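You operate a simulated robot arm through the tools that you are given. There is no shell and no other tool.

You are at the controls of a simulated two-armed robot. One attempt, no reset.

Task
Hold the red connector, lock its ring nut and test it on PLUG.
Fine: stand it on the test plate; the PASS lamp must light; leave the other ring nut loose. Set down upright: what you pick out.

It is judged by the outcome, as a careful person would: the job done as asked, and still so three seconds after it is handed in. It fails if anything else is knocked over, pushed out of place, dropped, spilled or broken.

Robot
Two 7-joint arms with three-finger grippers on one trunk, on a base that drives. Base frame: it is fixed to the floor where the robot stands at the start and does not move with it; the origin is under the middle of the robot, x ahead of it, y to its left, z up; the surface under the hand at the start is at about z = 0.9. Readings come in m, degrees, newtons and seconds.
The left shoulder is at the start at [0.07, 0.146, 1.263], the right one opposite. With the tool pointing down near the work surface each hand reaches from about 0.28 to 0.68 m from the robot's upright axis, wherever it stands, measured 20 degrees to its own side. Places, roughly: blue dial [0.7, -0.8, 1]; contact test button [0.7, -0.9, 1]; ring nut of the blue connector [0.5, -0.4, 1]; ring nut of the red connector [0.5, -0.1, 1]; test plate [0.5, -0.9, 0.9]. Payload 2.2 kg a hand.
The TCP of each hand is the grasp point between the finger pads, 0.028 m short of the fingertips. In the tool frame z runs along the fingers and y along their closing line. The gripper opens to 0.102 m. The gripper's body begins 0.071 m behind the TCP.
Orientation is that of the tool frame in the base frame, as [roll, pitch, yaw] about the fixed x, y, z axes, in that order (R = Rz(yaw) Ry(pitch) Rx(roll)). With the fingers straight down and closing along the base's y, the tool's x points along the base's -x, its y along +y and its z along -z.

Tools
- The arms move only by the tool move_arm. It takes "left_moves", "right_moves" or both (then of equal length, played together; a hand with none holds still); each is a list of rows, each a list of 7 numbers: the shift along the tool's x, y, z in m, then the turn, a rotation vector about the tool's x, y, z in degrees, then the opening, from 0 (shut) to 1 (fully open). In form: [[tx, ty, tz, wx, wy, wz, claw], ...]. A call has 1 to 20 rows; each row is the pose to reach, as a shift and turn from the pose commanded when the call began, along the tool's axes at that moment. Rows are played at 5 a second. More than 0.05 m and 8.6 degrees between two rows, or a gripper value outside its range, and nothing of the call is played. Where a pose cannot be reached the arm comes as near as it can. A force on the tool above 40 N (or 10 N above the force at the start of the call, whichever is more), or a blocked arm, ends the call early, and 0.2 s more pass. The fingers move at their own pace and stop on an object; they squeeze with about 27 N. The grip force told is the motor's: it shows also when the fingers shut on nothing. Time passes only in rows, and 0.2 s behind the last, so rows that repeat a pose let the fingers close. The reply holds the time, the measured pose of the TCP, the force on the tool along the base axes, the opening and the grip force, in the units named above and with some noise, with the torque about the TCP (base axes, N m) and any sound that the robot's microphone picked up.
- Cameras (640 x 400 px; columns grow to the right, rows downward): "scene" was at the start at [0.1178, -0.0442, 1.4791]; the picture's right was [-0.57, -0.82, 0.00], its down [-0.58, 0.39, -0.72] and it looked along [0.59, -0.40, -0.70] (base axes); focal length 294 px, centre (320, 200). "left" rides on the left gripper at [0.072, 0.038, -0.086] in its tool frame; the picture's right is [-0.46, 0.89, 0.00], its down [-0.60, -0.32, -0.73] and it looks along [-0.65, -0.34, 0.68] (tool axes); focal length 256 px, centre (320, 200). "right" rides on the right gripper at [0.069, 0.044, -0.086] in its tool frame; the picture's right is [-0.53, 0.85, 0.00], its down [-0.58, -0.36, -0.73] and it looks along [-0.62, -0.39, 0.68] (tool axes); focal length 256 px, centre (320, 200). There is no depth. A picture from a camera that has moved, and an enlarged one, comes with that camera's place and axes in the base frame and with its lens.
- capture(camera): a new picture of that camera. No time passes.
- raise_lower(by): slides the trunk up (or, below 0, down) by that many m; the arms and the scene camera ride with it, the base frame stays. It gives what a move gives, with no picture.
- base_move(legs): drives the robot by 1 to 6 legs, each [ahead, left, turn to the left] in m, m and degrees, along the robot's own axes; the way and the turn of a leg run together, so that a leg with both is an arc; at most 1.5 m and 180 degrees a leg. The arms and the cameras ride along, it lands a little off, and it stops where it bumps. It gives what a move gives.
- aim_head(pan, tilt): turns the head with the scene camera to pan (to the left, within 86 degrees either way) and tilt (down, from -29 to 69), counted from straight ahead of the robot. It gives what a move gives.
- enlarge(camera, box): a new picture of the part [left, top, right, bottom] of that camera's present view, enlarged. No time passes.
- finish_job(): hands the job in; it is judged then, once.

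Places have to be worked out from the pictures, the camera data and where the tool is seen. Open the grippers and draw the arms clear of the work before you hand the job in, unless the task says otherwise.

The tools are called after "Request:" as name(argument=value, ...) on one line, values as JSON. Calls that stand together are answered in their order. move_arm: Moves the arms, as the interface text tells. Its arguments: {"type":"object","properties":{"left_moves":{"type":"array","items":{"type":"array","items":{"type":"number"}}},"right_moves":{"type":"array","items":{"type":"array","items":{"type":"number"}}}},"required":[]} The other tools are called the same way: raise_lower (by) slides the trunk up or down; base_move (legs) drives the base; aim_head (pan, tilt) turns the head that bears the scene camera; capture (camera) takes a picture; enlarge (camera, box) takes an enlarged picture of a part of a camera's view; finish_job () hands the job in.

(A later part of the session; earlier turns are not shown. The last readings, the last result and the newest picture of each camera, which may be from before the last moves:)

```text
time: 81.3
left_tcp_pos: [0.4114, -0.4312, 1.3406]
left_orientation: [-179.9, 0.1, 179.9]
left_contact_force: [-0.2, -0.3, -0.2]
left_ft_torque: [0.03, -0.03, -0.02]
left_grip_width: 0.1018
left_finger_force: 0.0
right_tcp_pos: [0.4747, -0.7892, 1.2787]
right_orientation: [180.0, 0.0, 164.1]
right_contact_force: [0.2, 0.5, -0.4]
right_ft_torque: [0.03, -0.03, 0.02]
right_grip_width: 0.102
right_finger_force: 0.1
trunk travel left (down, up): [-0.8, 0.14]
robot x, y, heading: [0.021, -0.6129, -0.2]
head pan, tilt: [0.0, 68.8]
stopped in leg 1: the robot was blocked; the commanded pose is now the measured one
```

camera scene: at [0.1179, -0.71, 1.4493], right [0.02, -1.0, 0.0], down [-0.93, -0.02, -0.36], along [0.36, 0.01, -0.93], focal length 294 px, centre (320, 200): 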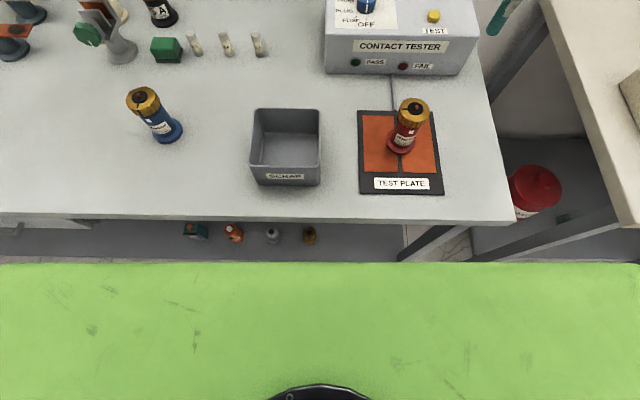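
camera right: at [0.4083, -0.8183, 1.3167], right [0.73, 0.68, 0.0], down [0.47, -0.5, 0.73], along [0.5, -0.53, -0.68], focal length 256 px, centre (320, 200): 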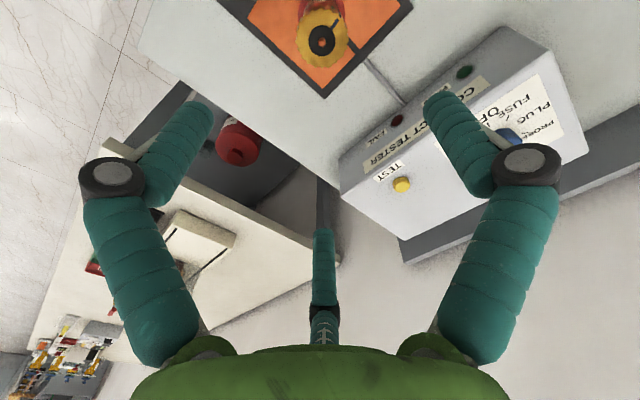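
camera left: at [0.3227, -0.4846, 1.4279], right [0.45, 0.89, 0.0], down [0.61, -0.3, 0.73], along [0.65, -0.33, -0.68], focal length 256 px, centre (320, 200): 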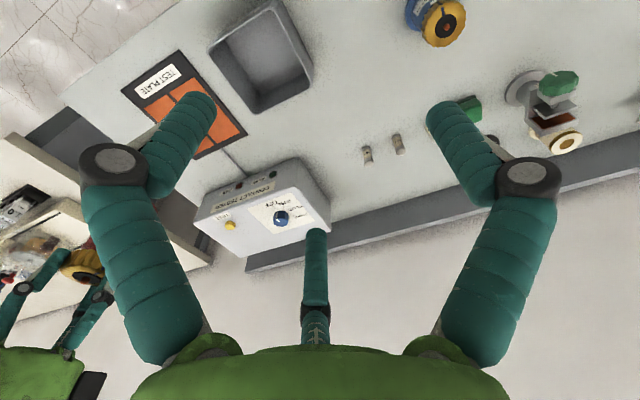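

The base is blocked at x = 0.021, so I can't drive nearer. I check that nothing was disturbed and test how far the right hand reaches toward the dial at a safe height.

Request:
capture(camera="scene")

Request:
move_arm(right_moves=[[-0.0325, 0.0086, 0.01, 0, 0, 0, 1], [-0.065, 0.0171, 0.02, 0, 0, 0, 1], [-0.0976, 0.0257, 0.03, 0, 0, 0, 1], [-0.13, 0.0342, 0.04, 0, 0, 0, 1], [-0.1627, 0.0428, 0.05, 0, 0, 0, 1], [-0.195, 0.0513, 0.06, 0, 0, 0, 1], [-0.2278, 0.0599, 0.07, 0, 0, 0, 1], [-0.2603, 0.0684, 0.08, 0, 0, 0, 1], [-0.2603, 0.0684, 0.08, 0, 0, 0, 1]])

Request:
capture(camera="right")

```text
taken
camera scene: at [0.1297, -0.6126, 1.4492], right [0.0, -1.0, 0.0], down [-0.93, 0.0, -0.36], along [0.36, 0.0, -0.93], focal length 294 px, centre (320, 200)
```

scene: 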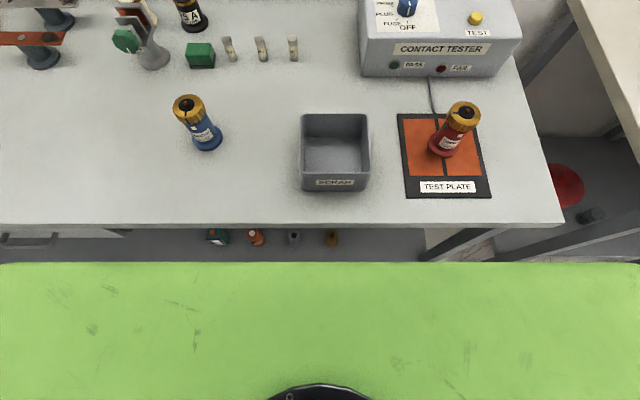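

```text
time: 83.3
left_tcp_pos: [0.4107, -0.4303, 1.3411]
left_orientation: [-180.0, 0.1, 179.8]
left_contact_force: [0.3, 0.0, 0.2]
left_ft_torque: [-0.01, -0.01, 0.04]
left_grip_width: 0.1017
left_finger_force: 0.0
right_tcp_pos: [0.591, -0.8507, 1.1872]
right_orientation: [179.8, 0.1, 164.1]
right_contact_force: [-0.5, -0.8, -0.2]
right_ft_torque: [0.01, 0.02, -0.03]
right_grip_width: 0.1018
right_finger_force: 0.0
right hand out of reach, approached as far as the arm can: row 2, 3, 4, 5, 6, 7, 8, 9
trunk travel left (down, up): [-0.8, 0.14]
robot x, y, heading: [0.0207, -0.6153, 0.0]
head pan, tilt: [0.0, 68.8]
```

```text
taken
camera right: at [0.5361, -0.789, 1.2732], right [0.75, 0.66, 0.0], down [0.45, -0.51, 0.73], along [0.49, -0.55, -0.68], focal length 256 px, centre (320, 200)
```

right: 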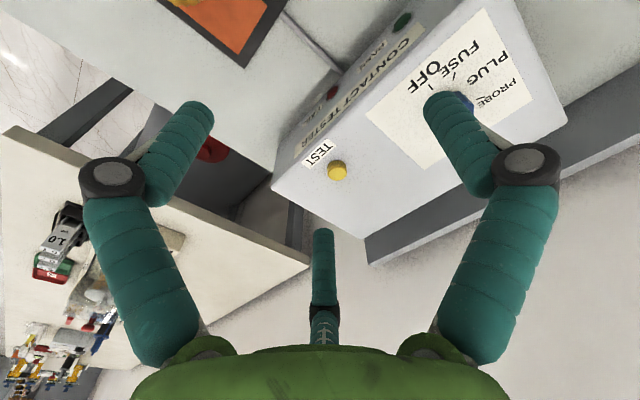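

Nothing was disturbed. Combining two views, the dial's centre is (0.728, -0.795), panel top at z about 1.013 and dial top about 1.037, with PLUG about 82° clockwise from OFF. To gain reach I raise the trunk 0.14 m, yaw the hand for the turn and lean it 12° forward.

Request:
raise_lower(by=0.14)

Request:
move_arm(right_moves=[[0, 0, 0, 0, 0, -8.2, 1], [0, 0, 0, 0, 0, -16.4, 1], [0, 0, 0, 0, 0, -24.6, 1], [0, 0, 0, 0, 0, -32.8, 1], [0, 0, 0, 0, 0, -41, 1], [0, 0, 0, 0, 0, -49, 1], [0, 0, 0, 0, 0, -57, 1]])

Request:
aim_head(pan=-15, tilt=40)

Request:
capture(camera="scene")

```text
time: 85.0
left_tcp_pos: [0.4102, -0.4304, 1.4814]
left_orientation: [179.8, 0.0, -180.0]
left_contact_force: [-0.1, -0.6, -0.4]
left_ft_torque: [0.0, 0.0, -0.02]
left_grip_width: 0.1021
left_finger_force: 0.1
right_tcp_pos: [0.5912, -0.8503, 1.3254]
right_orientation: [179.8, 0.0, 163.9]
right_contact_force: [0.0, -0.2, -1.0]
right_ft_torque: [-0.01, 0.0, 0.0]
right_grip_width: 0.1019
right_finger_force: 0.1
trunk travel left (down, up): [-0.94, 0.0]
robot x, y, heading: [0.0219, -0.6136, -0.2]
head pan, tilt: [0.0, 68.8]
```

```text
time: 86.6
left_tcp_pos: [0.411, -0.4328, 1.4802]
left_orientation: [-180.0, 0.0, -180.0]
left_contact_force: [-0.5, -0.8, 0.0]
left_ft_torque: [0.01, -0.03, 0.02]
left_grip_width: 0.102
left_finger_force: 0.1
right_tcp_pos: [0.5898, -0.8512, 1.3266]
right_orientation: [180.0, 0.0, -138.7]
right_contact_force: [-0.3, 0.1, 0.4]
right_ft_torque: [-0.03, -0.01, -0.02]
right_grip_width: 0.102
right_finger_force: 0.0
trunk travel left (down, up): [-0.94, 0.0]
robot x, y, heading: [0.0239, -0.615, -0.1]
head pan, tilt: [0.0, 68.8]
```

```text
time: 87.5
left_tcp_pos: [0.4113, -0.4302, 1.4811]
left_orientation: [-180.0, -0.1, 180.0]
left_contact_force: [0.4, 0.1, 0.8]
left_ft_torque: [0.0, -0.04, -0.02]
left_grip_width: 0.1022
left_finger_force: 0.1
right_tcp_pos: [0.5909, -0.8501, 1.3268]
right_orientation: [179.9, 0.2, -139.1]
right_contact_force: [0.1, 0.4, 0.0]
right_ft_torque: [0.0, -0.02, -0.02]
right_grip_width: 0.1018
right_finger_force: 0.1
trunk travel left (down, up): [-0.94, 0.0]
robot x, y, heading: [0.0266, -0.6144, -0.1]
head pan, tilt: [-15.0, 40.0]
```

```text
taken
camera scene: at [0.1554, -0.6352, 1.6253], right [-0.26, -0.97, 0.0], down [-0.62, 0.17, -0.77], along [0.74, -0.2, -0.64], focal length 294 px, centre (320, 200)
```

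scene: 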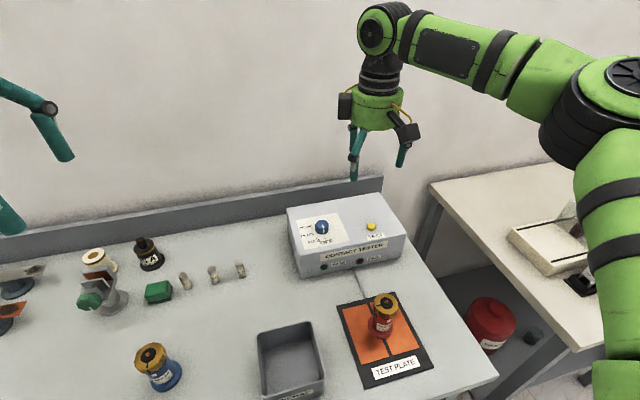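

I lean the hand 12° forward and bring it over the dial at z about 1.12.

Request:
move_arm(right_moves=[[-0.0175, -0.006, 0.02, 1.6, -1.8, 0, 1], [-0.035, -0.012, 0.05, 3.2, -3.6, 0, 1], [-0.0525, -0.018, 0.08, 4.8, -5.5, 0, 1], [-0.07, -0.024, 0.11, 6.4, -7.3, 0, 1], [-0.0875, -0.03, 0.14, 7.87, -9.06, 0, 1], [-0.105, -0.036, 0.17, 7.87, -9.06, 0, 1], [-0.1225, -0.042, 0.195, 7.87, -9.06, 0, 1], [-0.1402, -0.0483, 0.2067, 7.87, -9.06, 0, 1], [-0.1402, -0.0483, 0.2067, 7.87, -9.06, 0, 1]])

Request:
capture(camera="right")

Request:
capture(camera="scene")

```text
time: 89.5
left_tcp_pos: [0.411, -0.4316, 1.481]
left_orientation: [-180.0, 0.0, 179.8]
left_contact_force: [-0.5, 0.2, -0.2]
left_ft_torque: [0.01, -0.02, 0.0]
left_grip_width: 0.1023
left_finger_force: 0.1
right_tcp_pos: [0.6151, -0.8508, 1.1792]
right_orientation: [-172.2, 9.2, -138.4]
right_contact_force: [-0.5, -1.0, 0.7]
right_ft_torque: [0.0, 0.0, 0.01]
right_grip_width: 0.102
right_finger_force: 0.0
right hand out of reach, approached as far as the arm can: row 1, 2, 3, 4, 5, 6, 7, 8, 9
trunk travel left (down, up): [-0.94, 0.0]
robot x, y, heading: [0.0248, -0.616, -0.2]
head pan, tilt: [-15.0, 40.0]
```

```text
taken
camera right: at [0.5187, -0.8631, 1.2469], right [-0.15, 0.99, -0.03], down [0.51, 0.1, 0.86], along [0.85, 0.11, -0.52], focal length 256 px, centre (320, 200)
```

right: 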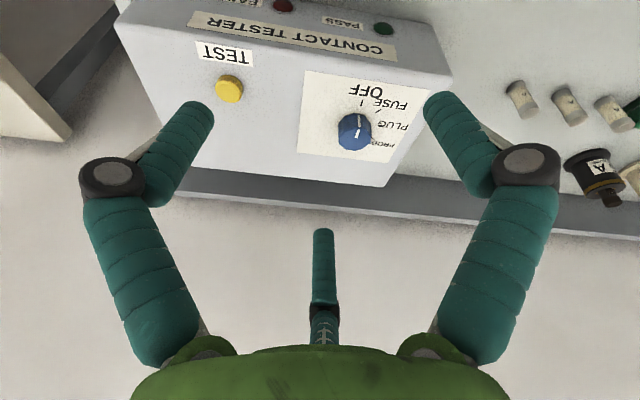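

```text
taken
camera scene: at [0.1557, -0.6354, 1.6254], right [-0.26, -0.97, 0.0], down [-0.62, 0.17, -0.77], along [0.74, -0.2, -0.64], focal length 294 px, centre (320, 200)
```

scene: 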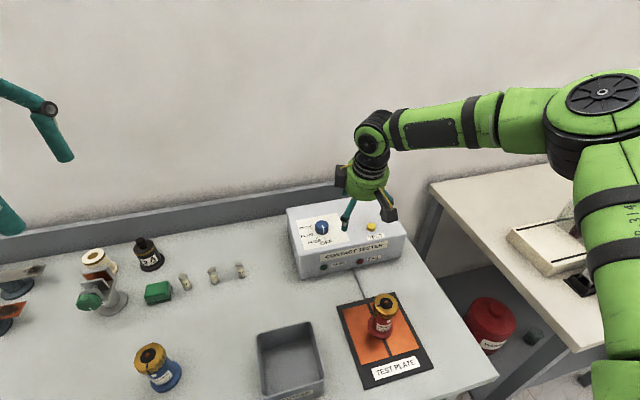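

The hand stopped short at (0.615, -0.851, 1.179) with the elbow well bent, so the path rather than pure reach is limiting. I come in to a nearer, lower pose first and will then extend outward at low height.

Request:
move_arm(right_moves=[[0.0013, 0.0245, 0.014, 0, 0, 0, 1], [0.0026, 0.049, 0.028, 0, 0, 0, 1], [0.0038, 0.0736, 0.042, 0, 0, 0, 1], [0.0051, 0.0981, 0.0563, 0, 0, 0, 1], [0.0051, 0.0981, 0.0563, 0, 0, 0, 1]])

```text
time: 90.7
left_tcp_pos: [0.4106, -0.4319, 1.4801]
left_orientation: [180.0, 0.0, 179.9]
left_contact_force: [0.3, -0.4, -0.4]
left_ft_torque: [0.02, 0.02, 0.0]
left_grip_width: 0.1021
left_finger_force: 0.0
right_tcp_pos: [0.5425, -0.8014, 1.1266]
right_orientation: [-172.1, 9.2, -138.4]
right_contact_force: [-0.1, -0.2, -0.3]
right_ft_torque: [-0.03, 0.0, -0.01]
right_grip_width: 0.1024
right_finger_force: 0.2
right hand out of reach, approached as far as the arm can: row 1, 2, 3, 4, 5
trunk travel left (down, up): [-0.94, 0.0]
robot x, y, heading: [0.0274, -0.6203, -0.4]
head pan, tilt: [-15.0, 40.0]
```

The right arm reaches poorly when the target is straight ahead of its shoulder; it wants targets on its own side. Turning the robot about 45° to the left brings the right shoulder nearer the table with the dial on its own side. First I raise and straighten the right hand, then back off and turn.

Request:
move_arm(right_moves=[[0.01, 0, -0.03, 0, 0, 0, 1], [0.02, -0.0005, -0.06, -2.6, 3, 0, 1], [0.03, -0.001, -0.09, -5.2, 6, 0, 1], [0.04, -0.0016, -0.12, -7.87, 9.06, 0, 1], [0.0432, -0.0016, -0.1397, -7.87, 9.06, 0, 1]])

Request:
base_move(legs=[[-0.15, 0, 0], [0, 0, 45]])

Request:
capture(camera="scene")

```text
time: 91.9
left_tcp_pos: [0.4097, -0.4311, 1.4813]
left_orientation: [-180.0, 0.1, 180.0]
left_contact_force: [-0.5, 0.2, 0.3]
left_ft_torque: [-0.03, -0.03, 0.01]
left_grip_width: 0.102
left_finger_force: 0.1
right_tcp_pos: [0.4828, -0.8326, 1.261]
right_orientation: [-179.9, 0.1, -139.0]
right_contact_force: [-0.4, 0.3, 0.8]
right_ft_torque: [0.0, -0.02, -0.03]
right_grip_width: 0.1017
right_finger_force: 0.1
trunk travel left (down, up): [-0.94, 0.0]
robot x, y, heading: [0.0265, -0.6134, -0.4]
head pan, tilt: [-15.0, 40.0]
```

```text
time: 95.3
left_tcp_pos: [0.0205, -0.2128, 1.4807]
left_orientation: [180.0, 0.0, -135.6]
left_contact_force: [-0.3, 0.3, -0.4]
left_ft_torque: [0.02, 0.0, -0.01]
left_grip_width: 0.1019
left_finger_force: 0.0
right_tcp_pos: [0.3529, -0.4471, 1.2593]
right_orientation: [179.8, 0.2, -94.5]
right_contact_force: [0.1, -0.5, -0.1]
right_ft_torque: [-0.01, 0.02, 0.02]
right_grip_width: 0.102
right_finger_force: 0.0
trunk travel left (down, up): [-0.94, 0.0]
robot x, y, heading: [-0.1294, -0.6161, 44.4]
head pan, tilt: [-15.0, 40.0]
```

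```text
taken
camera scene: at [-0.017, -0.5373, 1.6254], right [0.49, -0.87, 0.0], down [-0.56, -0.31, -0.77], along [0.67, 0.38, -0.64], focal length 294 px, centre (320, 200)
```

scene: 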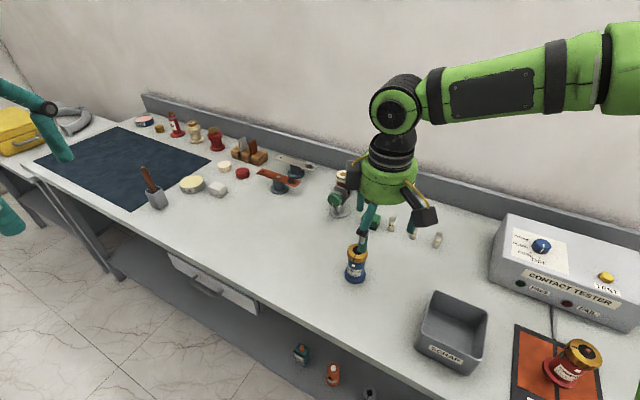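

Turned to 44°. Now I shift right along the table to y about -0.84 and then approach the table gently.

Request:
base_move(legs=[[-0.154, -0.157, 0], [0.071, -0.07, 0]])

Request:
base_move(legs=[[0.036, -0.035, 0]])

Request:
capture(camera="scene")

```text
time: 97.7
left_tcp_pos: [0.1064, -0.4268, 1.4834]
left_orientation: [-179.6, 0.5, -135.5]
left_contact_force: [-0.6, 1.1, 0.7]
left_ft_torque: [-0.01, -0.08, -0.02]
left_grip_width: 0.102
left_finger_force: 0.0
right_tcp_pos: [0.4426, -0.6594, 1.2643]
right_orientation: [-179.7, 0.2, -94.3]
right_contact_force: [-0.9, -0.2, 0.3]
right_ft_torque: [-0.02, -0.07, -0.04]
right_grip_width: 0.1017
right_finger_force: 0.0
trunk travel left (down, up): [-0.94, 0.0]
robot x, y, heading: [-0.0277, -0.8317, 44.7]
head pan, tilt: [-15.0, 40.0]
```

```text
time: 98.7
left_tcp_pos: [0.1566, -0.4304, 1.482]
left_orientation: [-179.8, 0.4, -135.3]
left_contact_force: [-1.5, -0.7, -0.3]
left_ft_torque: [0.01, -0.1, -0.01]
left_grip_width: 0.1023
left_finger_force: 0.0
right_tcp_pos: [0.4932, -0.6626, 1.2642]
right_orientation: [-179.6, 0.2, -94.2]
right_contact_force: [-1.4, -0.4, 0.0]
right_ft_torque: [0.0, -0.11, 0.01]
right_grip_width: 0.1018
right_finger_force: 0.2
trunk travel left (down, up): [-0.94, 0.0]
robot x, y, heading: [0.0215, -0.8308, 44.7]
head pan, tilt: [-15.0, 40.0]
```

```text
taken
camera scene: at [0.1203, -0.7542, 1.6262], right [0.49, -0.87, 0.0], down [-0.55, -0.32, -0.77], along [0.67, 0.38, -0.64], focal length 294 px, centre (320, 200)
```

scene: 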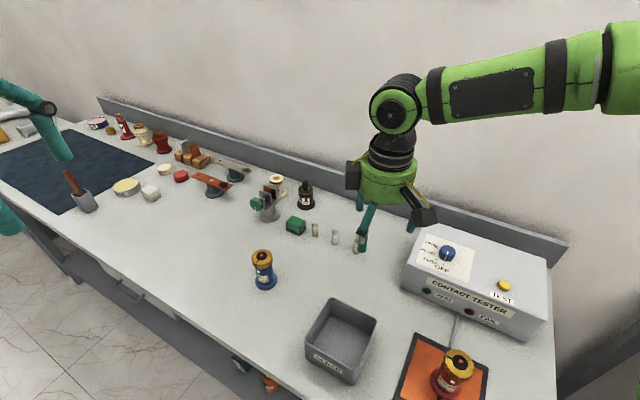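

Not blocked, base now at (0.0215, -0.831) heading 44.7°. The hands read about 0.4° off vertical, so I take a still reading to see whether that is only sway.

Request:
move_arm(right_moves=[[0, 0, 0, 0, 0, 0, 1], [0, 0, 0, 0, 0, 0, 1], [0, 0, 0, 0, 0, 0, 1]])

Request:
enlarge(camera="scene", box=[380, 200, 580, 400])

```text
time: 99.5
left_tcp_pos: [0.1645, -0.4282, 1.4817]
left_orientation: [-179.9, 0.2, -135.3]
left_contact_force: [-0.6, 0.4, -1.0]
left_ft_torque: [-0.03, -0.02, -0.02]
left_grip_width: 0.1021
left_finger_force: 0.0
right_tcp_pos: [0.5002, -0.6617, 1.2617]
right_orientation: [-179.9, 0.2, -94.2]
right_contact_force: [-0.1, -1.0, -0.1]
right_ft_torque: [-0.01, 0.0, 0.03]
right_grip_width: 0.1017
right_finger_force: 0.1
trunk travel left (down, up): [-0.94, 0.0]
robot x, y, heading: [0.0201, -0.8347, 44.7]
head pan, tilt: [-15.0, 40.0]
```

```text
2.00 times, centred on (480, 300) of scene
camera zoom: at [0.1288, -0.7533, 1.6255], right [0.49, -0.87, 0.0], down [-0.56, -0.32, -0.77], along [0.67, 0.38, -0.64], focal length 589 px, centre (0, 0)
```

zoom: 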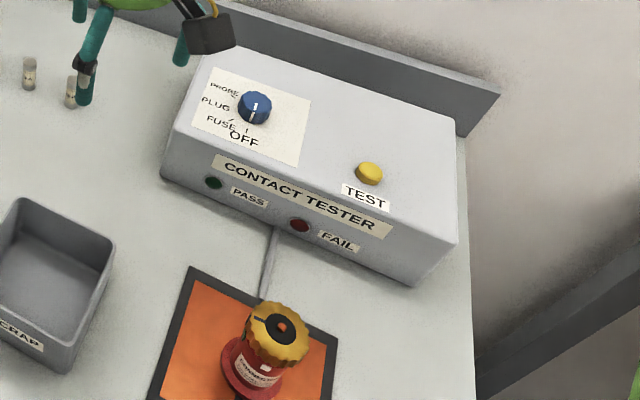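

It was only sway; the hand is vertical again. From here the dial is about 0.56 m from the right shoulder on its own side. I bring the open hand over the dial at z about 1.13.

Request:
move_arm(right_moves=[[0.0129, -0.0263, 0.01, 0, 0, 0, 1], [0.0258, -0.0526, 0.02, 0, 0, 0, 1], [0.0388, -0.079, 0.035, 0, 0, 0, 1], [0.0517, -0.1053, 0.05, 0, 0, 0, 1], [0.0646, -0.1316, 0.065, 0, 0, 0, 1], [0.0775, -0.158, 0.08, 0, 0, 0, 1], [0.0905, -0.1843, 0.1, 0, 0, 0, 1], [0.1034, -0.2106, 0.115, 0, 0, 0, 1], [0.1163, -0.2369, 0.13, 0, 0, 0, 1], [0.1163, -0.2369, 0.13, 0, 0, 0, 1]])

Request:
capture(camera="right")

Request:
capture(camera="scene")

```text
time: 101.7
left_tcp_pos: [0.1672, -0.4275, 1.4805]
left_orientation: [-179.9, 0.1, -135.4]
left_contact_force: [-0.6, -0.5, 0.3]
left_ft_torque: [-0.02, -0.02, 0.0]
left_grip_width: 0.1018
left_finger_force: 0.1
right_tcp_pos: [0.7289, -0.7943, 1.1289]
right_orientation: [-180.0, 0.1, -94.2]
right_contact_force: [0.7, 0.4, -0.1]
right_ft_torque: [-0.01, -0.03, 0.0]
right_grip_width: 0.102
right_finger_force: 0.0
trunk travel left (down, up): [-0.94, 0.0]
robot x, y, heading: [0.0155, -0.8289, 44.7]
head pan, tilt: [-15.0, 40.0]
```

```text
taken
camera right: at [0.6807, -0.8601, 1.2158], right [-0.8, 0.59, 0.0], down [0.4, 0.55, 0.73], along [0.44, 0.59, -0.68], focal length 256 px, centre (320, 200)
```

right: 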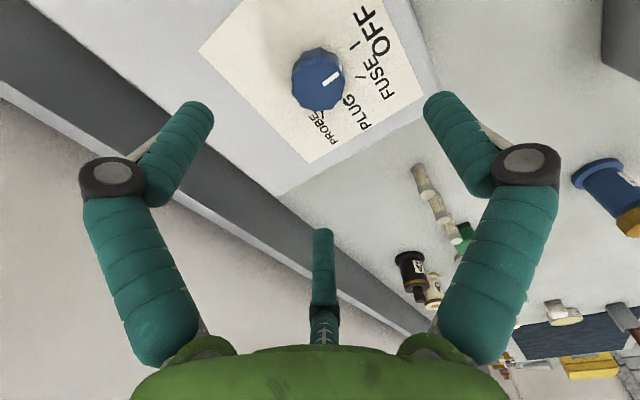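

```text
taken
camera scene: at [0.1303, -0.7525, 1.6254], right [0.49, -0.87, 0.0], down [-0.56, -0.32, -0.77], along [0.67, 0.38, -0.64], focal length 294 px, centre (320, 200)
```

scene: 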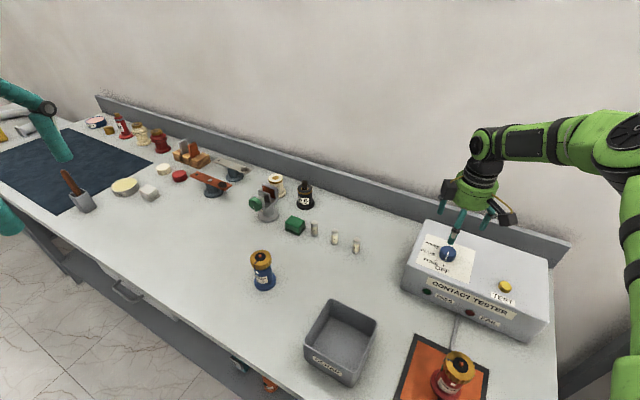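

The hand is over the dial at (0.729, -0.794, 1.129). I enlarge its view to refine the dial centre, pointer and tick directions.

Request:
enlarge(camera="right", box=[250, 0, 430, 150])

```text
2.67 times, centred on (340, 75) of right
camera zoom: at [0.6807, -0.8601, 1.2158], right [-0.8, 0.59, 0.0], down [0.4, 0.55, 0.73], along [0.44, 0.59, -0.68], focal length 683 px, centre (267, 533)
```

zoom: 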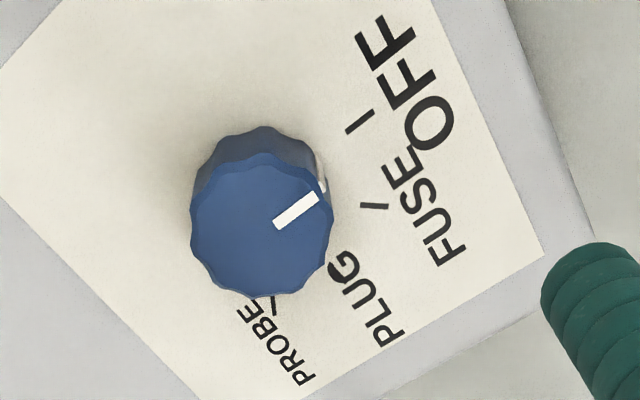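

The dial centre refines to (0.727, -0.800), pointer at OFF (about 178°), PLUG at about 98°, so I need about 80° clockwise. I centre the hand and lower it around the dial, then close.

Request:
move_arm(right_moves=[[0.0028, 0.0006, 0.01, 0, 0, 0, 1], [0.0056, 0.0013, 0.03, 0, 0, 0, 1], [0.0056, 0.0013, 0.05, 0, 0, 0, 1], [0.0056, 0.0013, 0.065, 0, 0, 0, 1], [0.0056, 0.0013, 0.074, 0, 0, 0, 1], [0.0056, 0.0013, 0.079, 0, 0, 0, 1], [0.0056, 0.0013, 0.079, 0, 0, 0, 1]])

Request:
capture(camera="right")

```text
time: 103.3
left_tcp_pos: [0.167, -0.4309, 1.4818]
left_orientation: [-179.9, 0.1, -135.3]
left_contact_force: [0.3, 1.7, 0.1]
left_ft_torque: [-0.01, 0.01, 0.0]
left_grip_width: 0.102
left_finger_force: 0.0
right_tcp_pos: [0.7044, -0.8096, 1.0757]
right_orientation: [180.0, 0.2, -94.1]
right_contact_force: [0.5, -0.4, 0.2]
right_ft_torque: [0.02, 0.0, 0.01]
right_grip_width: 0.1018
right_finger_force: 0.0
right hand out of reach, approached as far as the arm can: row 2, 3, 4, 5, 6, 7
trunk travel left (down, up): [-0.94, 0.0]
robot x, y, heading: [0.0182, -0.8319, 44.4]
head pan, tilt: [-15.0, 40.0]
```

```text
taken
camera right: at [0.6562, -0.8753, 1.1617], right [-0.8, 0.59, 0.0], down [0.4, 0.55, 0.73], along [0.44, 0.59, -0.68], focal length 256 px, centre (320, 200)
```

right: 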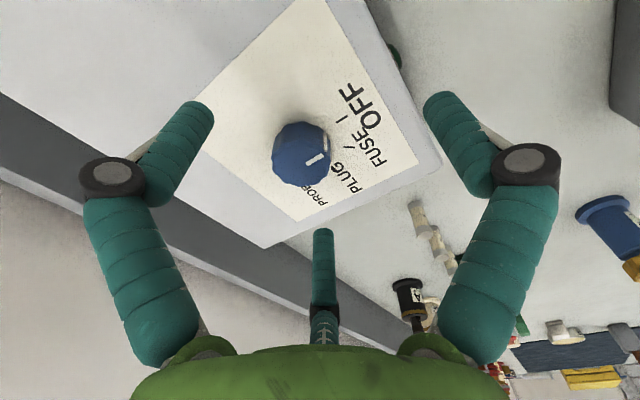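

At this trunk height the low pose is just out of reach; the trunk should be about 0.14 m lower so the wrist is level with the shoulder. I raise the hand, lower the trunk, and edge the base a few centimetres forward.

Request:
move_arm(right_moves=[[0, 0, -0.03, 0, 0, 0, 1], [0, 0, -0.07, 0, 0, 0, 1], [0, 0, -0.11, 0, 0, 0, 1], [0, 0, -0.15, 0, 0, 0, 1], [0, 0, -0.18, 0, 0, 0, 1]])

Request:
raise_lower(by=-0.14)

Request:
base_move(legs=[[0.04, 0, 0]])

Request:
capture(camera="right")

```text
time: 104.5
left_tcp_pos: [0.1645, -0.429, 1.4818]
left_orientation: [-179.9, 0.1, -135.3]
left_contact_force: [-0.8, -0.4, 0.0]
left_ft_torque: [-0.04, 0.01, 0.01]
left_grip_width: 0.102
left_finger_force: 0.0
right_tcp_pos: [0.7034, -0.8104, 1.2585]
right_orientation: [-179.9, 0.1, -94.2]
right_contact_force: [0.3, 0.0, -0.5]
right_ft_torque: [-0.01, -0.01, 0.04]
right_grip_width: 0.1021
right_finger_force: 0.2
trunk travel left (down, up): [-0.94, 0.0]
robot x, y, heading: [0.0205, -0.8338, 44.5]
head pan, tilt: [-15.0, 40.0]
```

```text
time: 106.1
left_tcp_pos: [0.1672, -0.4286, 1.3408]
left_orientation: [-179.9, 0.1, -135.4]
left_contact_force: [0.1, -0.6, 0.0]
left_ft_torque: [0.0, -0.01, -0.01]
left_grip_width: 0.1023
left_finger_force: 0.1
right_tcp_pos: [0.7036, -0.8099, 1.1174]
right_orientation: [179.9, 0.2, -94.2]
right_contact_force: [-0.6, -0.2, 0.3]
right_ft_torque: [0.0, -0.02, 0.02]
right_grip_width: 0.1021
right_finger_force: 0.0
trunk travel left (down, up): [-0.8, 0.14]
robot x, y, heading: [0.0168, -0.8312, 44.8]
head pan, tilt: [-15.0, 40.0]
```

```text
time: 106.9
left_tcp_pos: [0.1701, -0.4261, 1.3423]
left_orientation: [180.0, 0.2, -135.4]
left_contact_force: [0.4, -0.6, 0.7]
left_ft_torque: [-0.02, -0.01, 0.01]
left_grip_width: 0.1021
left_finger_force: 0.0
right_tcp_pos: [0.7059, -0.8084, 1.1175]
right_orientation: [-179.9, 0.2, -94.4]
right_contact_force: [0.3, -0.8, -0.4]
right_ft_torque: [0.05, 0.01, -0.03]
right_grip_width: 0.102
right_finger_force: 0.1
trunk travel left (down, up): [-0.8, 0.14]
robot x, y, heading: [0.0207, -0.8273, 44.6]
head pan, tilt: [-15.0, 40.0]
stopped in leg 1: the robot was blocked; the commanded pose is now the measured one
```

```text
taken
camera right: at [0.6577, -0.8743, 1.2035], right [-0.8, 0.6, 0.0], down [0.41, 0.54, 0.73], along [0.44, 0.59, -0.68], focal length 256 px, centre (320, 200)
```

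right: 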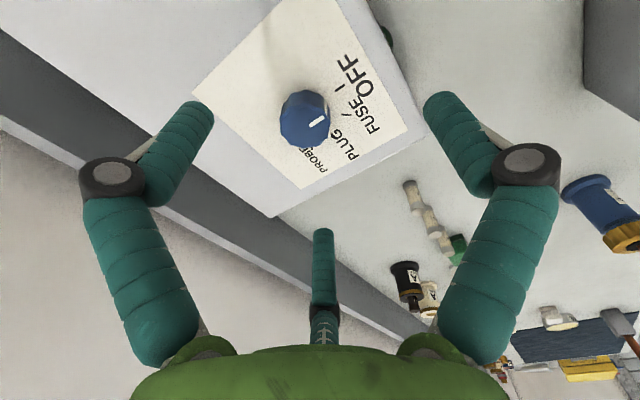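

The base is against its limit; the geometry should now suffice. I move over the dial centre at z about 1.08 (tips still above the dial top).

Request:
move_arm(right_moves=[[-0.0051, -0.0103, 0.012, 0, 0, 0, 1], [-0.0102, -0.0206, 0.025, 0, 0, 0, 1], [-0.0102, -0.0206, 0.0375, 0, 0, 0, 1], [-0.0102, -0.0206, 0.0375, 0, 0, 0, 1]])

Request:
enlarge(camera="right", box=[220, 40, 420, 200])

```text
time: 107.9
left_tcp_pos: [0.1695, -0.4249, 1.3412]
left_orientation: [-179.9, 0.1, -135.6]
left_contact_force: [0.3, -1.4, 0.5]
left_ft_torque: [-0.01, 0.03, 0.03]
left_grip_width: 0.102
left_finger_force: 0.1
right_tcp_pos: [0.7274, -0.7999, 1.0798]
right_orientation: [-179.9, 0.2, -94.3]
right_contact_force: [0.4, 0.5, 0.1]
right_ft_torque: [-0.03, -0.01, 0.02]
right_grip_width: 0.1021
right_finger_force: 0.0
trunk travel left (down, up): [-0.8, 0.14]
robot x, y, heading: [0.0236, -0.8258, 44.4]
head pan, tilt: [-15.0, 40.0]
```

```text
2.50 times, centred on (320, 120) of right
camera zoom: at [0.6793, -0.8644, 1.1667], right [-0.8, 0.6, 0.0], down [0.41, 0.54, 0.73], along [0.44, 0.59, -0.68], focal length 640 px, centre (320, 400)
```

zoom: 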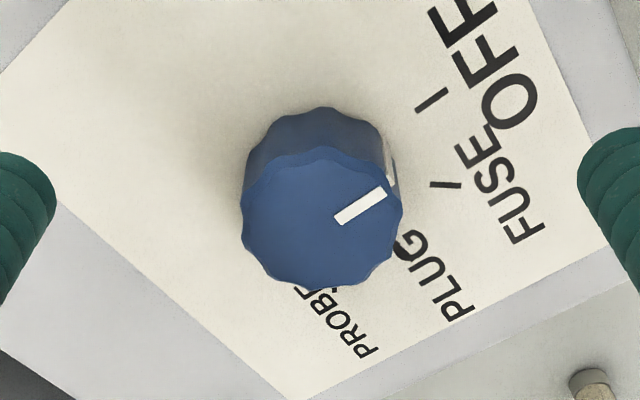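

The ticks put the dial centre within about 1 mm of the hand axis. I lower the hand to z about 1.048 (tips about 6 mm above the panel) and close gently.

Request:
move_arm(right_moves=[[0, 0, 0.012, 0, 0, 0, 1], [0, 0, 0.022, 0, 0, 0, 1], [0, 0, 0.029, 0, 0, 0, 1], [0, 0, 0.032, 0, 0, 0, 1], [0, 0, 0.032, 0, 0, 0, 1]])

Request:
move_arm(right_moves=[[0, 0, 0, 0, 0, 0, 0.7], [0, 0, 0, 0, 0, 0, 0.5], [0, 0, 0, 0, 0, 0, 0.3], [0, 0, 0, 0, 0, 0, 0], [0, 0, 0, 0, 0, 0, 0], [0, 0, 0, 0, 0, 0, 0]])

Request:
capture(camera="right")

Request:
enlarge(camera="scene", box=[380, 150, 580, 330])

```text
time: 109.1
left_tcp_pos: [0.1698, -0.4256, 1.3419]
left_orientation: [-179.8, 0.1, -135.6]
left_contact_force: [0.4, 0.3, 0.1]
left_ft_torque: [-0.03, 0.0, -0.02]
left_grip_width: 0.1019
left_finger_force: 0.2
right_tcp_pos: [0.7292, -0.7974, 1.0474]
right_orientation: [-180.0, 0.3, -94.3]
right_contact_force: [-0.2, -0.6, -0.7]
right_ft_torque: [0.01, 0.02, -0.01]
right_grip_width: 0.102
right_finger_force: 0.1
trunk travel left (down, up): [-0.8, 0.14]
robot x, y, heading: [0.0224, -0.8298, 44.3]
head pan, tilt: [-15.0, 40.0]
```

```text
time: 110.5
left_tcp_pos: [0.1699, -0.4244, 1.3398]
left_orientation: [-179.8, 0.2, -135.5]
left_contact_force: [0.2, 0.0, 0.4]
left_ft_torque: [0.01, -0.02, 0.02]
left_grip_width: 0.1021
left_finger_force: 0.2
right_tcp_pos: [0.7278, -0.7973, 1.049]
right_orientation: [-180.0, 0.2, -94.4]
right_contact_force: [-2.0, 3.3, -0.2]
right_ft_torque: [0.77, 0.31, 0.01]
right_grip_width: 0.0382
right_finger_force: 44.7
trunk travel left (down, up): [-0.8, 0.14]
robot x, y, heading: [0.0218, -0.8287, 44.6]
head pan, tilt: [-15.0, 40.0]
```

```text
taken
camera right: at [0.68, -0.8632, 1.1346], right [-0.8, 0.6, 0.0], down [0.41, 0.54, 0.73], along [0.44, 0.59, -0.68], focal length 256 px, centre (320, 200)
```

right: 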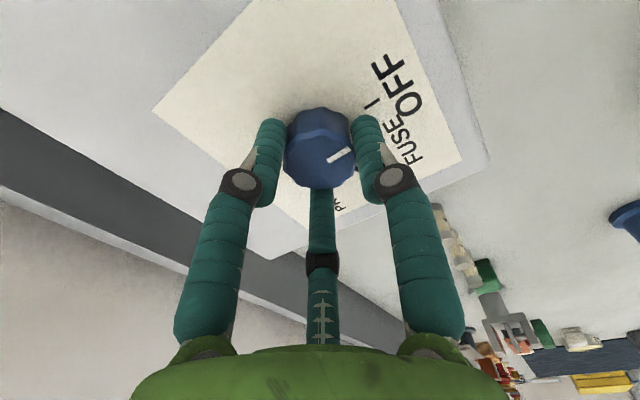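

```text
2.22 times, centred on (480, 240) of scene
camera zoom: at [0.1329, -0.7482, 1.4854], right [0.49, -0.87, 0.0], down [-0.56, -0.32, -0.77], along [0.67, 0.38, -0.64], focal length 654 px, centre (-36, 111)
```

zoom: 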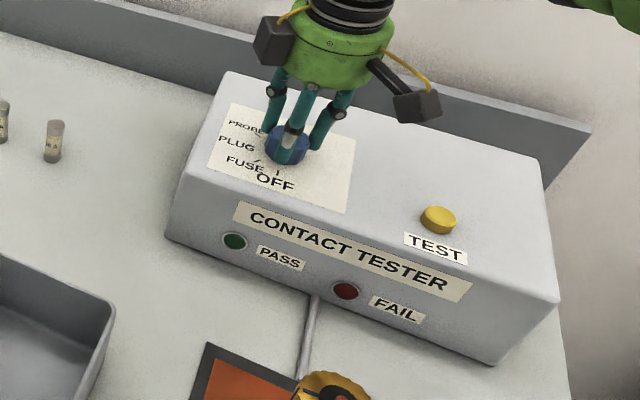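

The hand grips the dial (0.038 m wide) with small side forces. I turn it clockwise (tool z positive), 24° first.

Request:
move_arm(right_moves=[[0, 0, 0, 0, 0, 6, 0], [0, 0, 0, 0, 0, 12, 0], [0, 0, 0, 0, 0, 18, 0], [0, 0, 0, 0, 0, 24, 0], [0, 0, 0, 0, 0, 24, 0]])

Request:
capture(camera="right")

```text
time: 111.7
left_tcp_pos: [0.1698, -0.4238, 1.3411]
left_orientation: [-179.9, 0.0, -135.5]
left_contact_force: [-0.3, -0.5, 1.0]
left_ft_torque: [0.01, 0.0, -0.02]
left_grip_width: 0.102
left_finger_force: 0.1
right_tcp_pos: [0.7291, -0.7979, 1.0484]
right_orientation: [-180.0, 0.2, -118.4]
right_contact_force: [5.4, 4.0, 7.8]
right_ft_torque: [-0.48, 0.14, 0.0]
right_grip_width: 0.038
right_finger_force: 44.7
trunk travel left (down, up): [-0.8, 0.14]
robot x, y, heading: [0.0227, -0.8279, 44.2]
head pan, tilt: [-15.0, 40.0]
```

```text
taken
camera right: at [0.6572, -0.8376, 1.1345], right [-0.49, 0.87, 0.0], down [0.59, 0.33, 0.73], along [0.64, 0.36, -0.68], focal length 256 px, centre (320, 200)
```

right: 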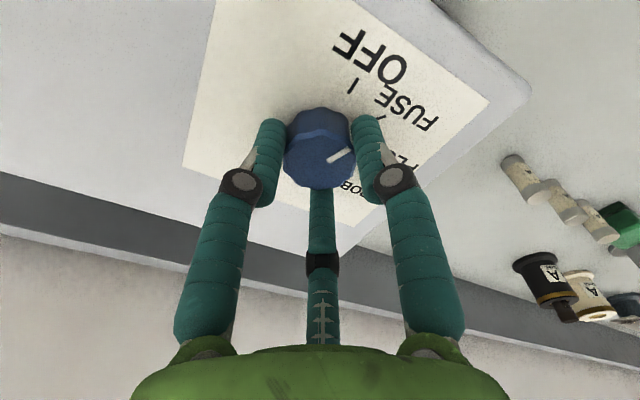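

The pointer turns with the hand, away from OFF toward FUSE. I continue another 32° and check.

Request:
move_arm(right_moves=[[0, 0, 0, 0, 0, 8, 0], [0, 0, 0, 0, 0, 16, 0], [0, 0, 0, 0, 0, 24, 0], [0, 0, 0, 0, 0, 32, 0], [0, 0, 0, 0, 0, 32, 0]])

Request:
capture(camera="right")

```text
time: 112.9
left_tcp_pos: [0.1712, -0.4233, 1.3405]
left_orientation: [-179.8, 0.0, -135.5]
left_contact_force: [-0.6, 0.8, -0.2]
left_ft_torque: [0.03, 0.0, -0.01]
left_grip_width: 0.1023
left_finger_force: 0.0
right_tcp_pos: [0.7291, -0.7977, 1.0478]
right_orientation: [179.9, 0.2, -150.5]
right_contact_force: [8.6, 4.5, 8.6]
right_ft_torque: [0.04, -0.86, -0.01]
right_grip_width: 0.0381
right_finger_force: 45.5
trunk travel left (down, up): [-0.8, 0.14]
robot x, y, heading: [0.0228, -0.826, 44.3]
head pan, tilt: [-15.0, 40.0]
```

```text
taken
camera right: at [0.6471, -0.7938, 1.1347], right [0.05, 1.0, 0.0], down [0.68, -0.04, 0.73], along [0.73, -0.03, -0.68], focal length 256 px, centre (320, 200)
```

right: 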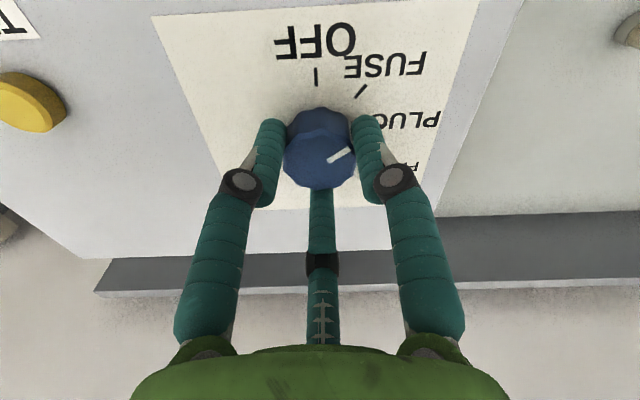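

Now between FUSE and PLUG. I turn the remaining 24°.

Request:
move_arm(right_moves=[[0, 0, 0, 0, 0, 8, 0], [0, 0, 0, 0, 0, 16, 0], [0, 0, 0, 0, 0, 24, 0], [0, 0, 0, 0, 0, 24, 0]])

Request:
enlarge(camera="right", box=[220, 0, 480, 220])

Request:
enlarge(camera="scene", box=[420, 190, 500, 250])

```text
time: 113.9
left_tcp_pos: [0.1704, -0.4239, 1.341]
left_orientation: [-179.9, 0.0, -135.4]
left_contact_force: [-0.4, 0.7, -0.2]
left_ft_torque: [-0.01, -0.02, -0.02]
left_grip_width: 0.1017
left_finger_force: 0.1
right_tcp_pos: [0.7285, -0.7978, 1.0484]
right_orientation: [179.9, 0.1, -174.5]
right_contact_force: [8.0, 5.5, 8.8]
right_ft_torque: [0.23, -0.73, -0.02]
right_grip_width: 0.0381
right_finger_force: 44.8
trunk travel left (down, up): [-0.8, 0.14]
robot x, y, heading: [0.0215, -0.8259, 44.6]
head pan, tilt: [-15.0, 40.0]
```

```text
1.82 times, centred on (350, 110) of right
camera zoom: at [0.6558, -0.761, 1.1348], right [0.45, 0.89, 0.0], down [0.61, -0.31, 0.73], along [0.65, -0.33, -0.68], focal length 465 px, centre (266, 364)
```

zoom: 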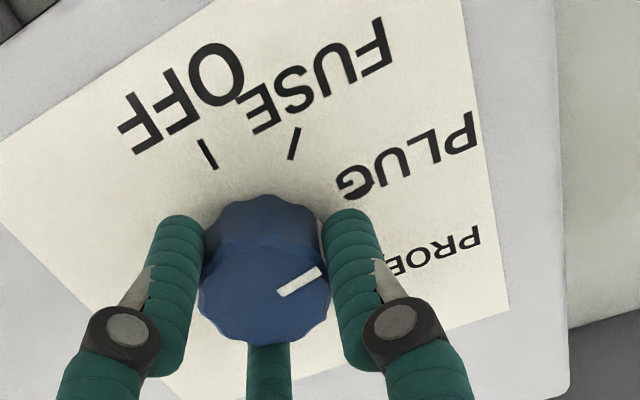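

```text
6.67 times, centred on (460, 220) of scene
camera zoom: at [0.1334, -0.7476, 1.4853], right [0.49, -0.87, 0.0], down [-0.56, -0.32, -0.77], along [0.67, 0.37, -0.64], focal length 1964 px, centre (-613, 67)
```

zoom: 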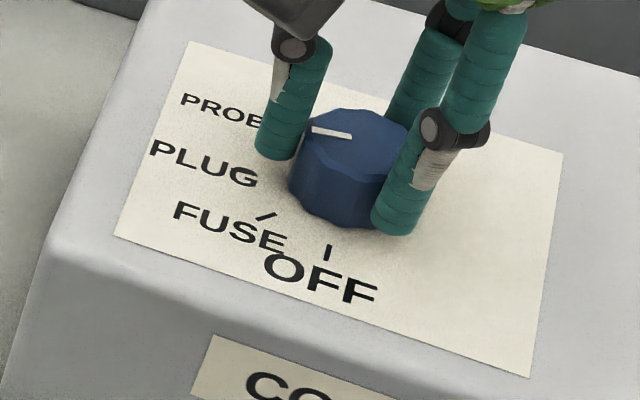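

The pointer direction works out at about 98°, exactly the PLUG position. I open the fingers and rise straight up.

Request:
move_arm(right_moves=[[0, 0, 0, 0, 0, 0, 0.6], [0, 0, 0, 0, 0, 0, 1], [0, 0, 0, 0, 0, 0, 1], [0, 0, -0.02, 0, 0, 0, 1], [0, 0, -0.05, 0, 0, 0, 1], [0, 0, -0.08, 0, 0, 0, 1]])

Request:
capture(camera="right")

Request:
enlarge(camera="scene", box=[380, 180, 580, 330])

```text
time: 115.3
left_tcp_pos: [0.17, -0.4246, 1.3417]
left_orientation: [-180.0, 0.2, -135.5]
left_contact_force: [-0.2, 0.4, -0.3]
left_ft_torque: [0.01, 0.02, 0.02]
left_grip_width: 0.1018
left_finger_force: 0.1
right_tcp_pos: [0.7279, -0.7989, 1.1286]
right_orientation: [180.0, 0.1, -174.5]
right_contact_force: [-0.1, -0.1, 0.0]
right_ft_torque: [-0.02, -0.05, 0.01]
right_grip_width: 0.1022
right_finger_force: 0.1
trunk travel left (down, up): [-0.8, 0.14]
robot x, y, heading: [0.0235, -0.8268, 44.3]
head pan, tilt: [-15.0, 40.0]
```

```text
taken
camera right: at [0.6547, -0.762, 1.2146], right [0.45, 0.89, 0.0], down [0.61, -0.31, 0.73], along [0.65, -0.33, -0.68], focal length 256 px, centre (320, 200)
```

right: 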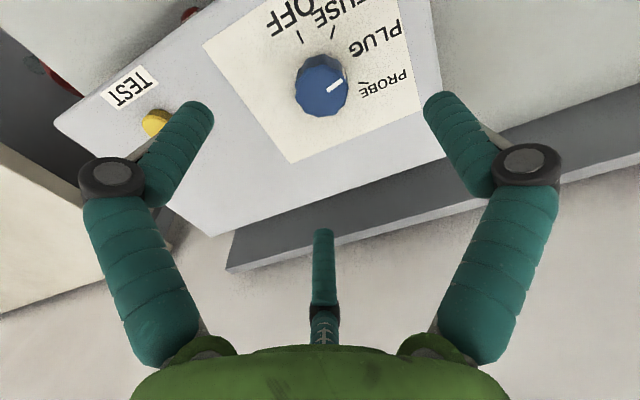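

```text
2.67 times, centred on (480, 255) of scene
camera zoom: at [0.1325, -0.7491, 1.4854], right [0.49, -0.87, 0.0], down [-0.56, -0.32, -0.77], along [0.67, 0.38, -0.64], focal length 785 px, centre (-107, 53)
```

zoom: 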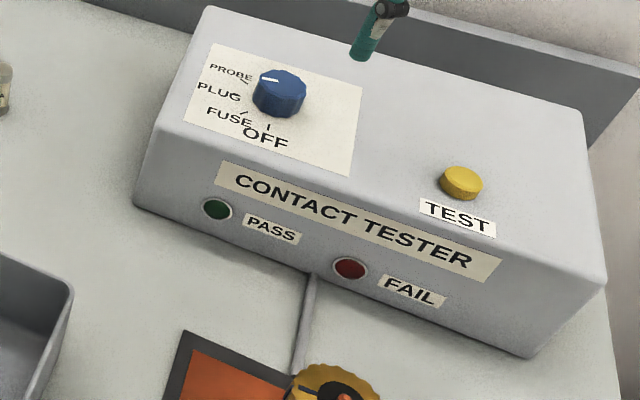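

I check the pointer against the ticks in an enlarged view.

Request:
enlarge(camera="right", box=[260, 10, 420, 130])

Request:
enlarge(camera="scene", box=[425, 190, 505, 250])

```text
3.33 times, centred on (340, 70) of right
camera zoom: at [0.6547, -0.762, 1.2146], right [0.45, 0.89, 0.0], down [0.61, -0.31, 0.73], along [0.65, -0.33, -0.68], focal length 853 px, centre (253, 633)
```

zoom: 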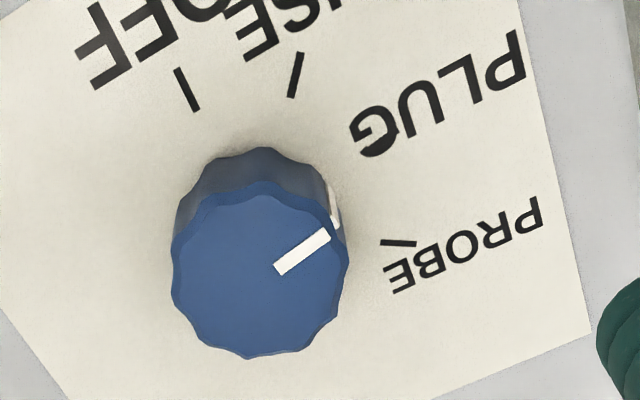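

```text
6.67 times, centred on (465, 220) of scene
camera zoom: at [0.1325, -0.7491, 1.4854], right [0.49, -0.87, 0.0], down [-0.56, -0.32, -0.77], along [0.67, 0.38, -0.64], focal length 1964 px, centre (-647, 67)
```

zoom: 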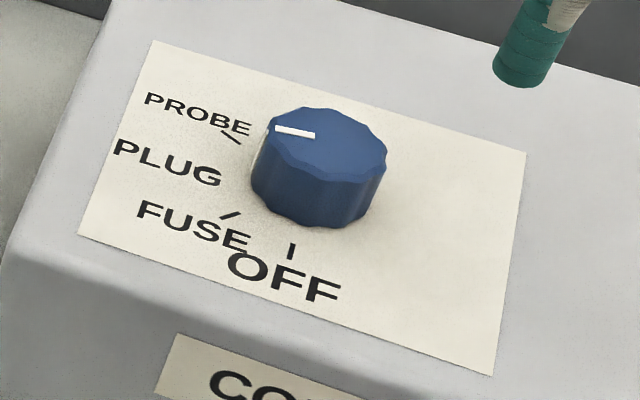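

The pointer reads about 97° against PLUG at about 100°, so the dial is on PLUG. The TEST button's centre comes out near (0.691, -0.932), top about 1.025; I close the fingers and move above it.

Request:
move_arm(right_moves=[[0, 0, -0.01, 0, 0, 0, 0.5], [0.0124, -0.0323, -0.01, 0, 0, 0, 0], [0.0248, -0.0645, 0, 0, 0, 0, 0], [0.0371, -0.0968, 0.015, 0, 0, 0, 0], [0.0495, -0.129, 0.0286, 0, 0, 0, 0], [0.0495, -0.129, 0.0286, 0, 0, 0, 0]])

Request:
capture(camera="right")

Request:
enlarge(camera="scene", box=[430, 180, 600, 330])

```text
time: 116.7
left_tcp_pos: [0.1702, -0.4246, 1.3421]
left_orientation: [-180.0, 0.0, -135.4]
left_contact_force: [0.0, 0.2, -0.3]
left_ft_torque: [0.0, -0.01, 0.0]
left_grip_width: 0.1022
left_finger_force: 0.0
right_tcp_pos: [0.6911, -0.9328, 1.098]
right_orientation: [179.8, 0.0, -174.4]
right_contact_force: [-0.5, 0.4, -0.3]
right_ft_torque: [-0.04, 0.0, -0.01]
right_grip_width: 0.0019
right_finger_force: 27.5
trunk travel left (down, up): [-0.8, 0.14]
robot x, y, heading: [0.0195, -0.8288, 44.3]
head pan, tilt: [-15.0, 40.0]
```

```text
taken
camera right: at [0.6197, -0.8964, 1.1847], right [0.45, 0.89, 0.0], down [0.61, -0.31, 0.73], along [0.65, -0.33, -0.68], focal length 256 px, centre (320, 200)
```

right: 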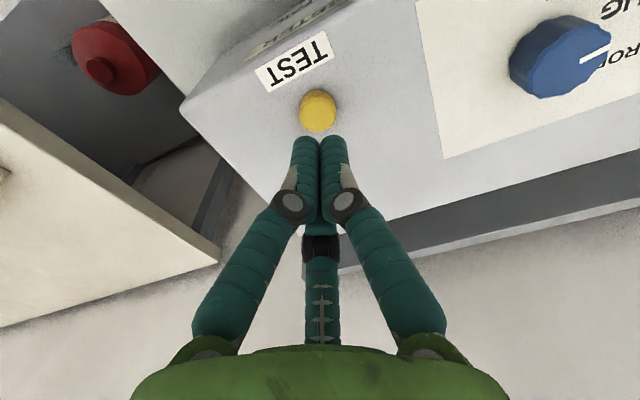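

```text
2.67 times, centred on (515, 255) of scene
camera zoom: at [0.1335, -0.7485, 1.4853], right [0.49, -0.87, 0.0], down [-0.56, -0.32, -0.77], along [0.67, 0.38, -0.64], focal length 785 px, centre (-200, 53)
```

zoom: 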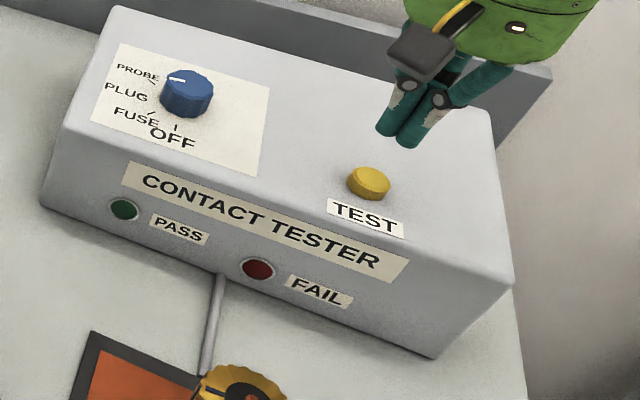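

The button lies right under the closed fingertips (within about 1 mm). I press down in small steps, watching force and the lamp.

Request:
move_arm(right_moves=[[0, 0, 0.02, 0, 0, 0, 0], [0, 0, 0.034, 0, 0, 0, 0], [0, 0, 0.04, 0, 0, 0, 0], [0, 0, 0.044, 0, 0, 0, 0]])

Request:
capture(camera="right")

```text
time: 117.7
left_tcp_pos: [0.1701, -0.4265, 1.3412]
left_orientation: [-179.9, 0.2, -135.6]
left_contact_force: [0.2, 0.4, -1.0]
left_ft_torque: [0.0, 0.0, 0.0]
left_grip_width: 0.1018
left_finger_force: 0.1
right_tcp_pos: [0.6905, -0.9338, 1.054]
right_orientation: [179.8, 0.0, -174.5]
right_contact_force: [0.0, 0.1, 1.3]
right_ft_torque: [0.0, -0.03, 0.01]
right_grip_width: 0.002
right_finger_force: 27.4
trunk travel left (down, up): [-0.8, 0.14]
robot x, y, heading: [0.0241, -0.8262, 44.6]
head pan, tilt: [-15.0, 40.0]
```

```text
taken
camera right: at [0.6188, -0.8965, 1.1406], right [0.45, 0.89, 0.0], down [0.61, -0.31, 0.73], along [0.65, -0.33, -0.68], focal length 256 px, centre (320, 200)
```

right: 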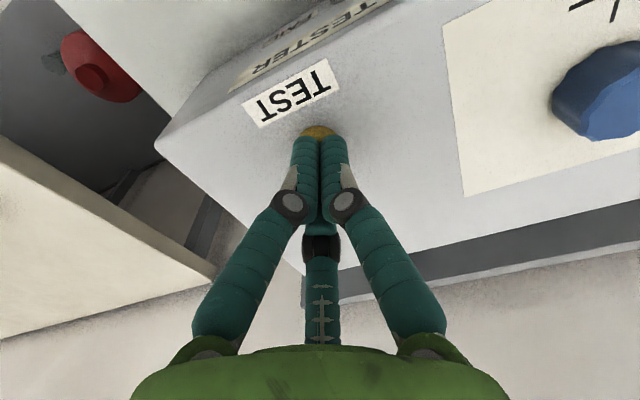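

Light contact (1.3 N) at the button. I press further in 1.5 mm steps.

Request:
move_arm(right_moves=[[0, 0, 0.0015, 0, 0, 0, 0], [0, 0, 0.003, 0, 0, 0, 0], [0, 0, 0.0045, 0, 0, 0, 0], [0, 0, 0.0045, 0, 0, 0, 0]])

Request:
enlarge(camera="scene", box=[400, 200, 600, 340])

```text
time: 118.7
left_tcp_pos: [0.1706, -0.4248, 1.3422]
left_orientation: [-179.8, 0.0, -135.5]
left_contact_force: [-0.7, 0.2, -0.1]
left_ft_torque: [0.01, 0.01, -0.03]
left_grip_width: 0.1019
left_finger_force: 0.0
right_tcp_pos: [0.6908, -0.9305, 1.0496]
right_orientation: [179.8, 0.1, -174.4]
right_contact_force: [-0.8, 0.7, 0.7]
right_ft_torque: [-0.01, 0.01, 0.0]
right_grip_width: 0.0021
right_finger_force: 27.0
trunk travel left (down, up): [-0.8, 0.14]
robot x, y, heading: [0.0181, -0.8278, 44.6]
head pan, tilt: [-15.0, 40.0]
```

```text
2.86 times, centred on (500, 270) of scene
camera zoom: at [0.1332, -0.7491, 1.4854], right [0.49, -0.87, 0.0], down [-0.56, -0.32, -0.77], along [0.67, 0.38, -0.64], focal length 842 px, centre (-194, 0)
```

zoom: 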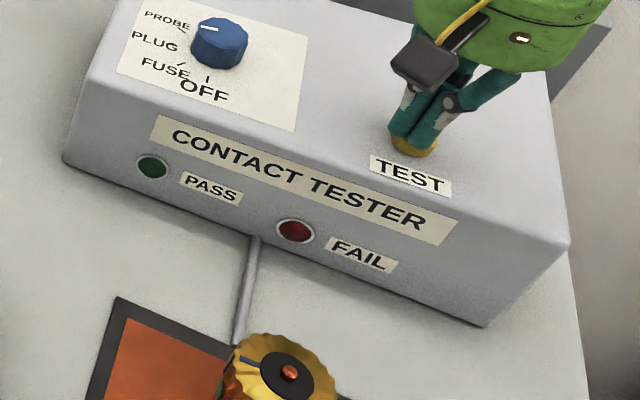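

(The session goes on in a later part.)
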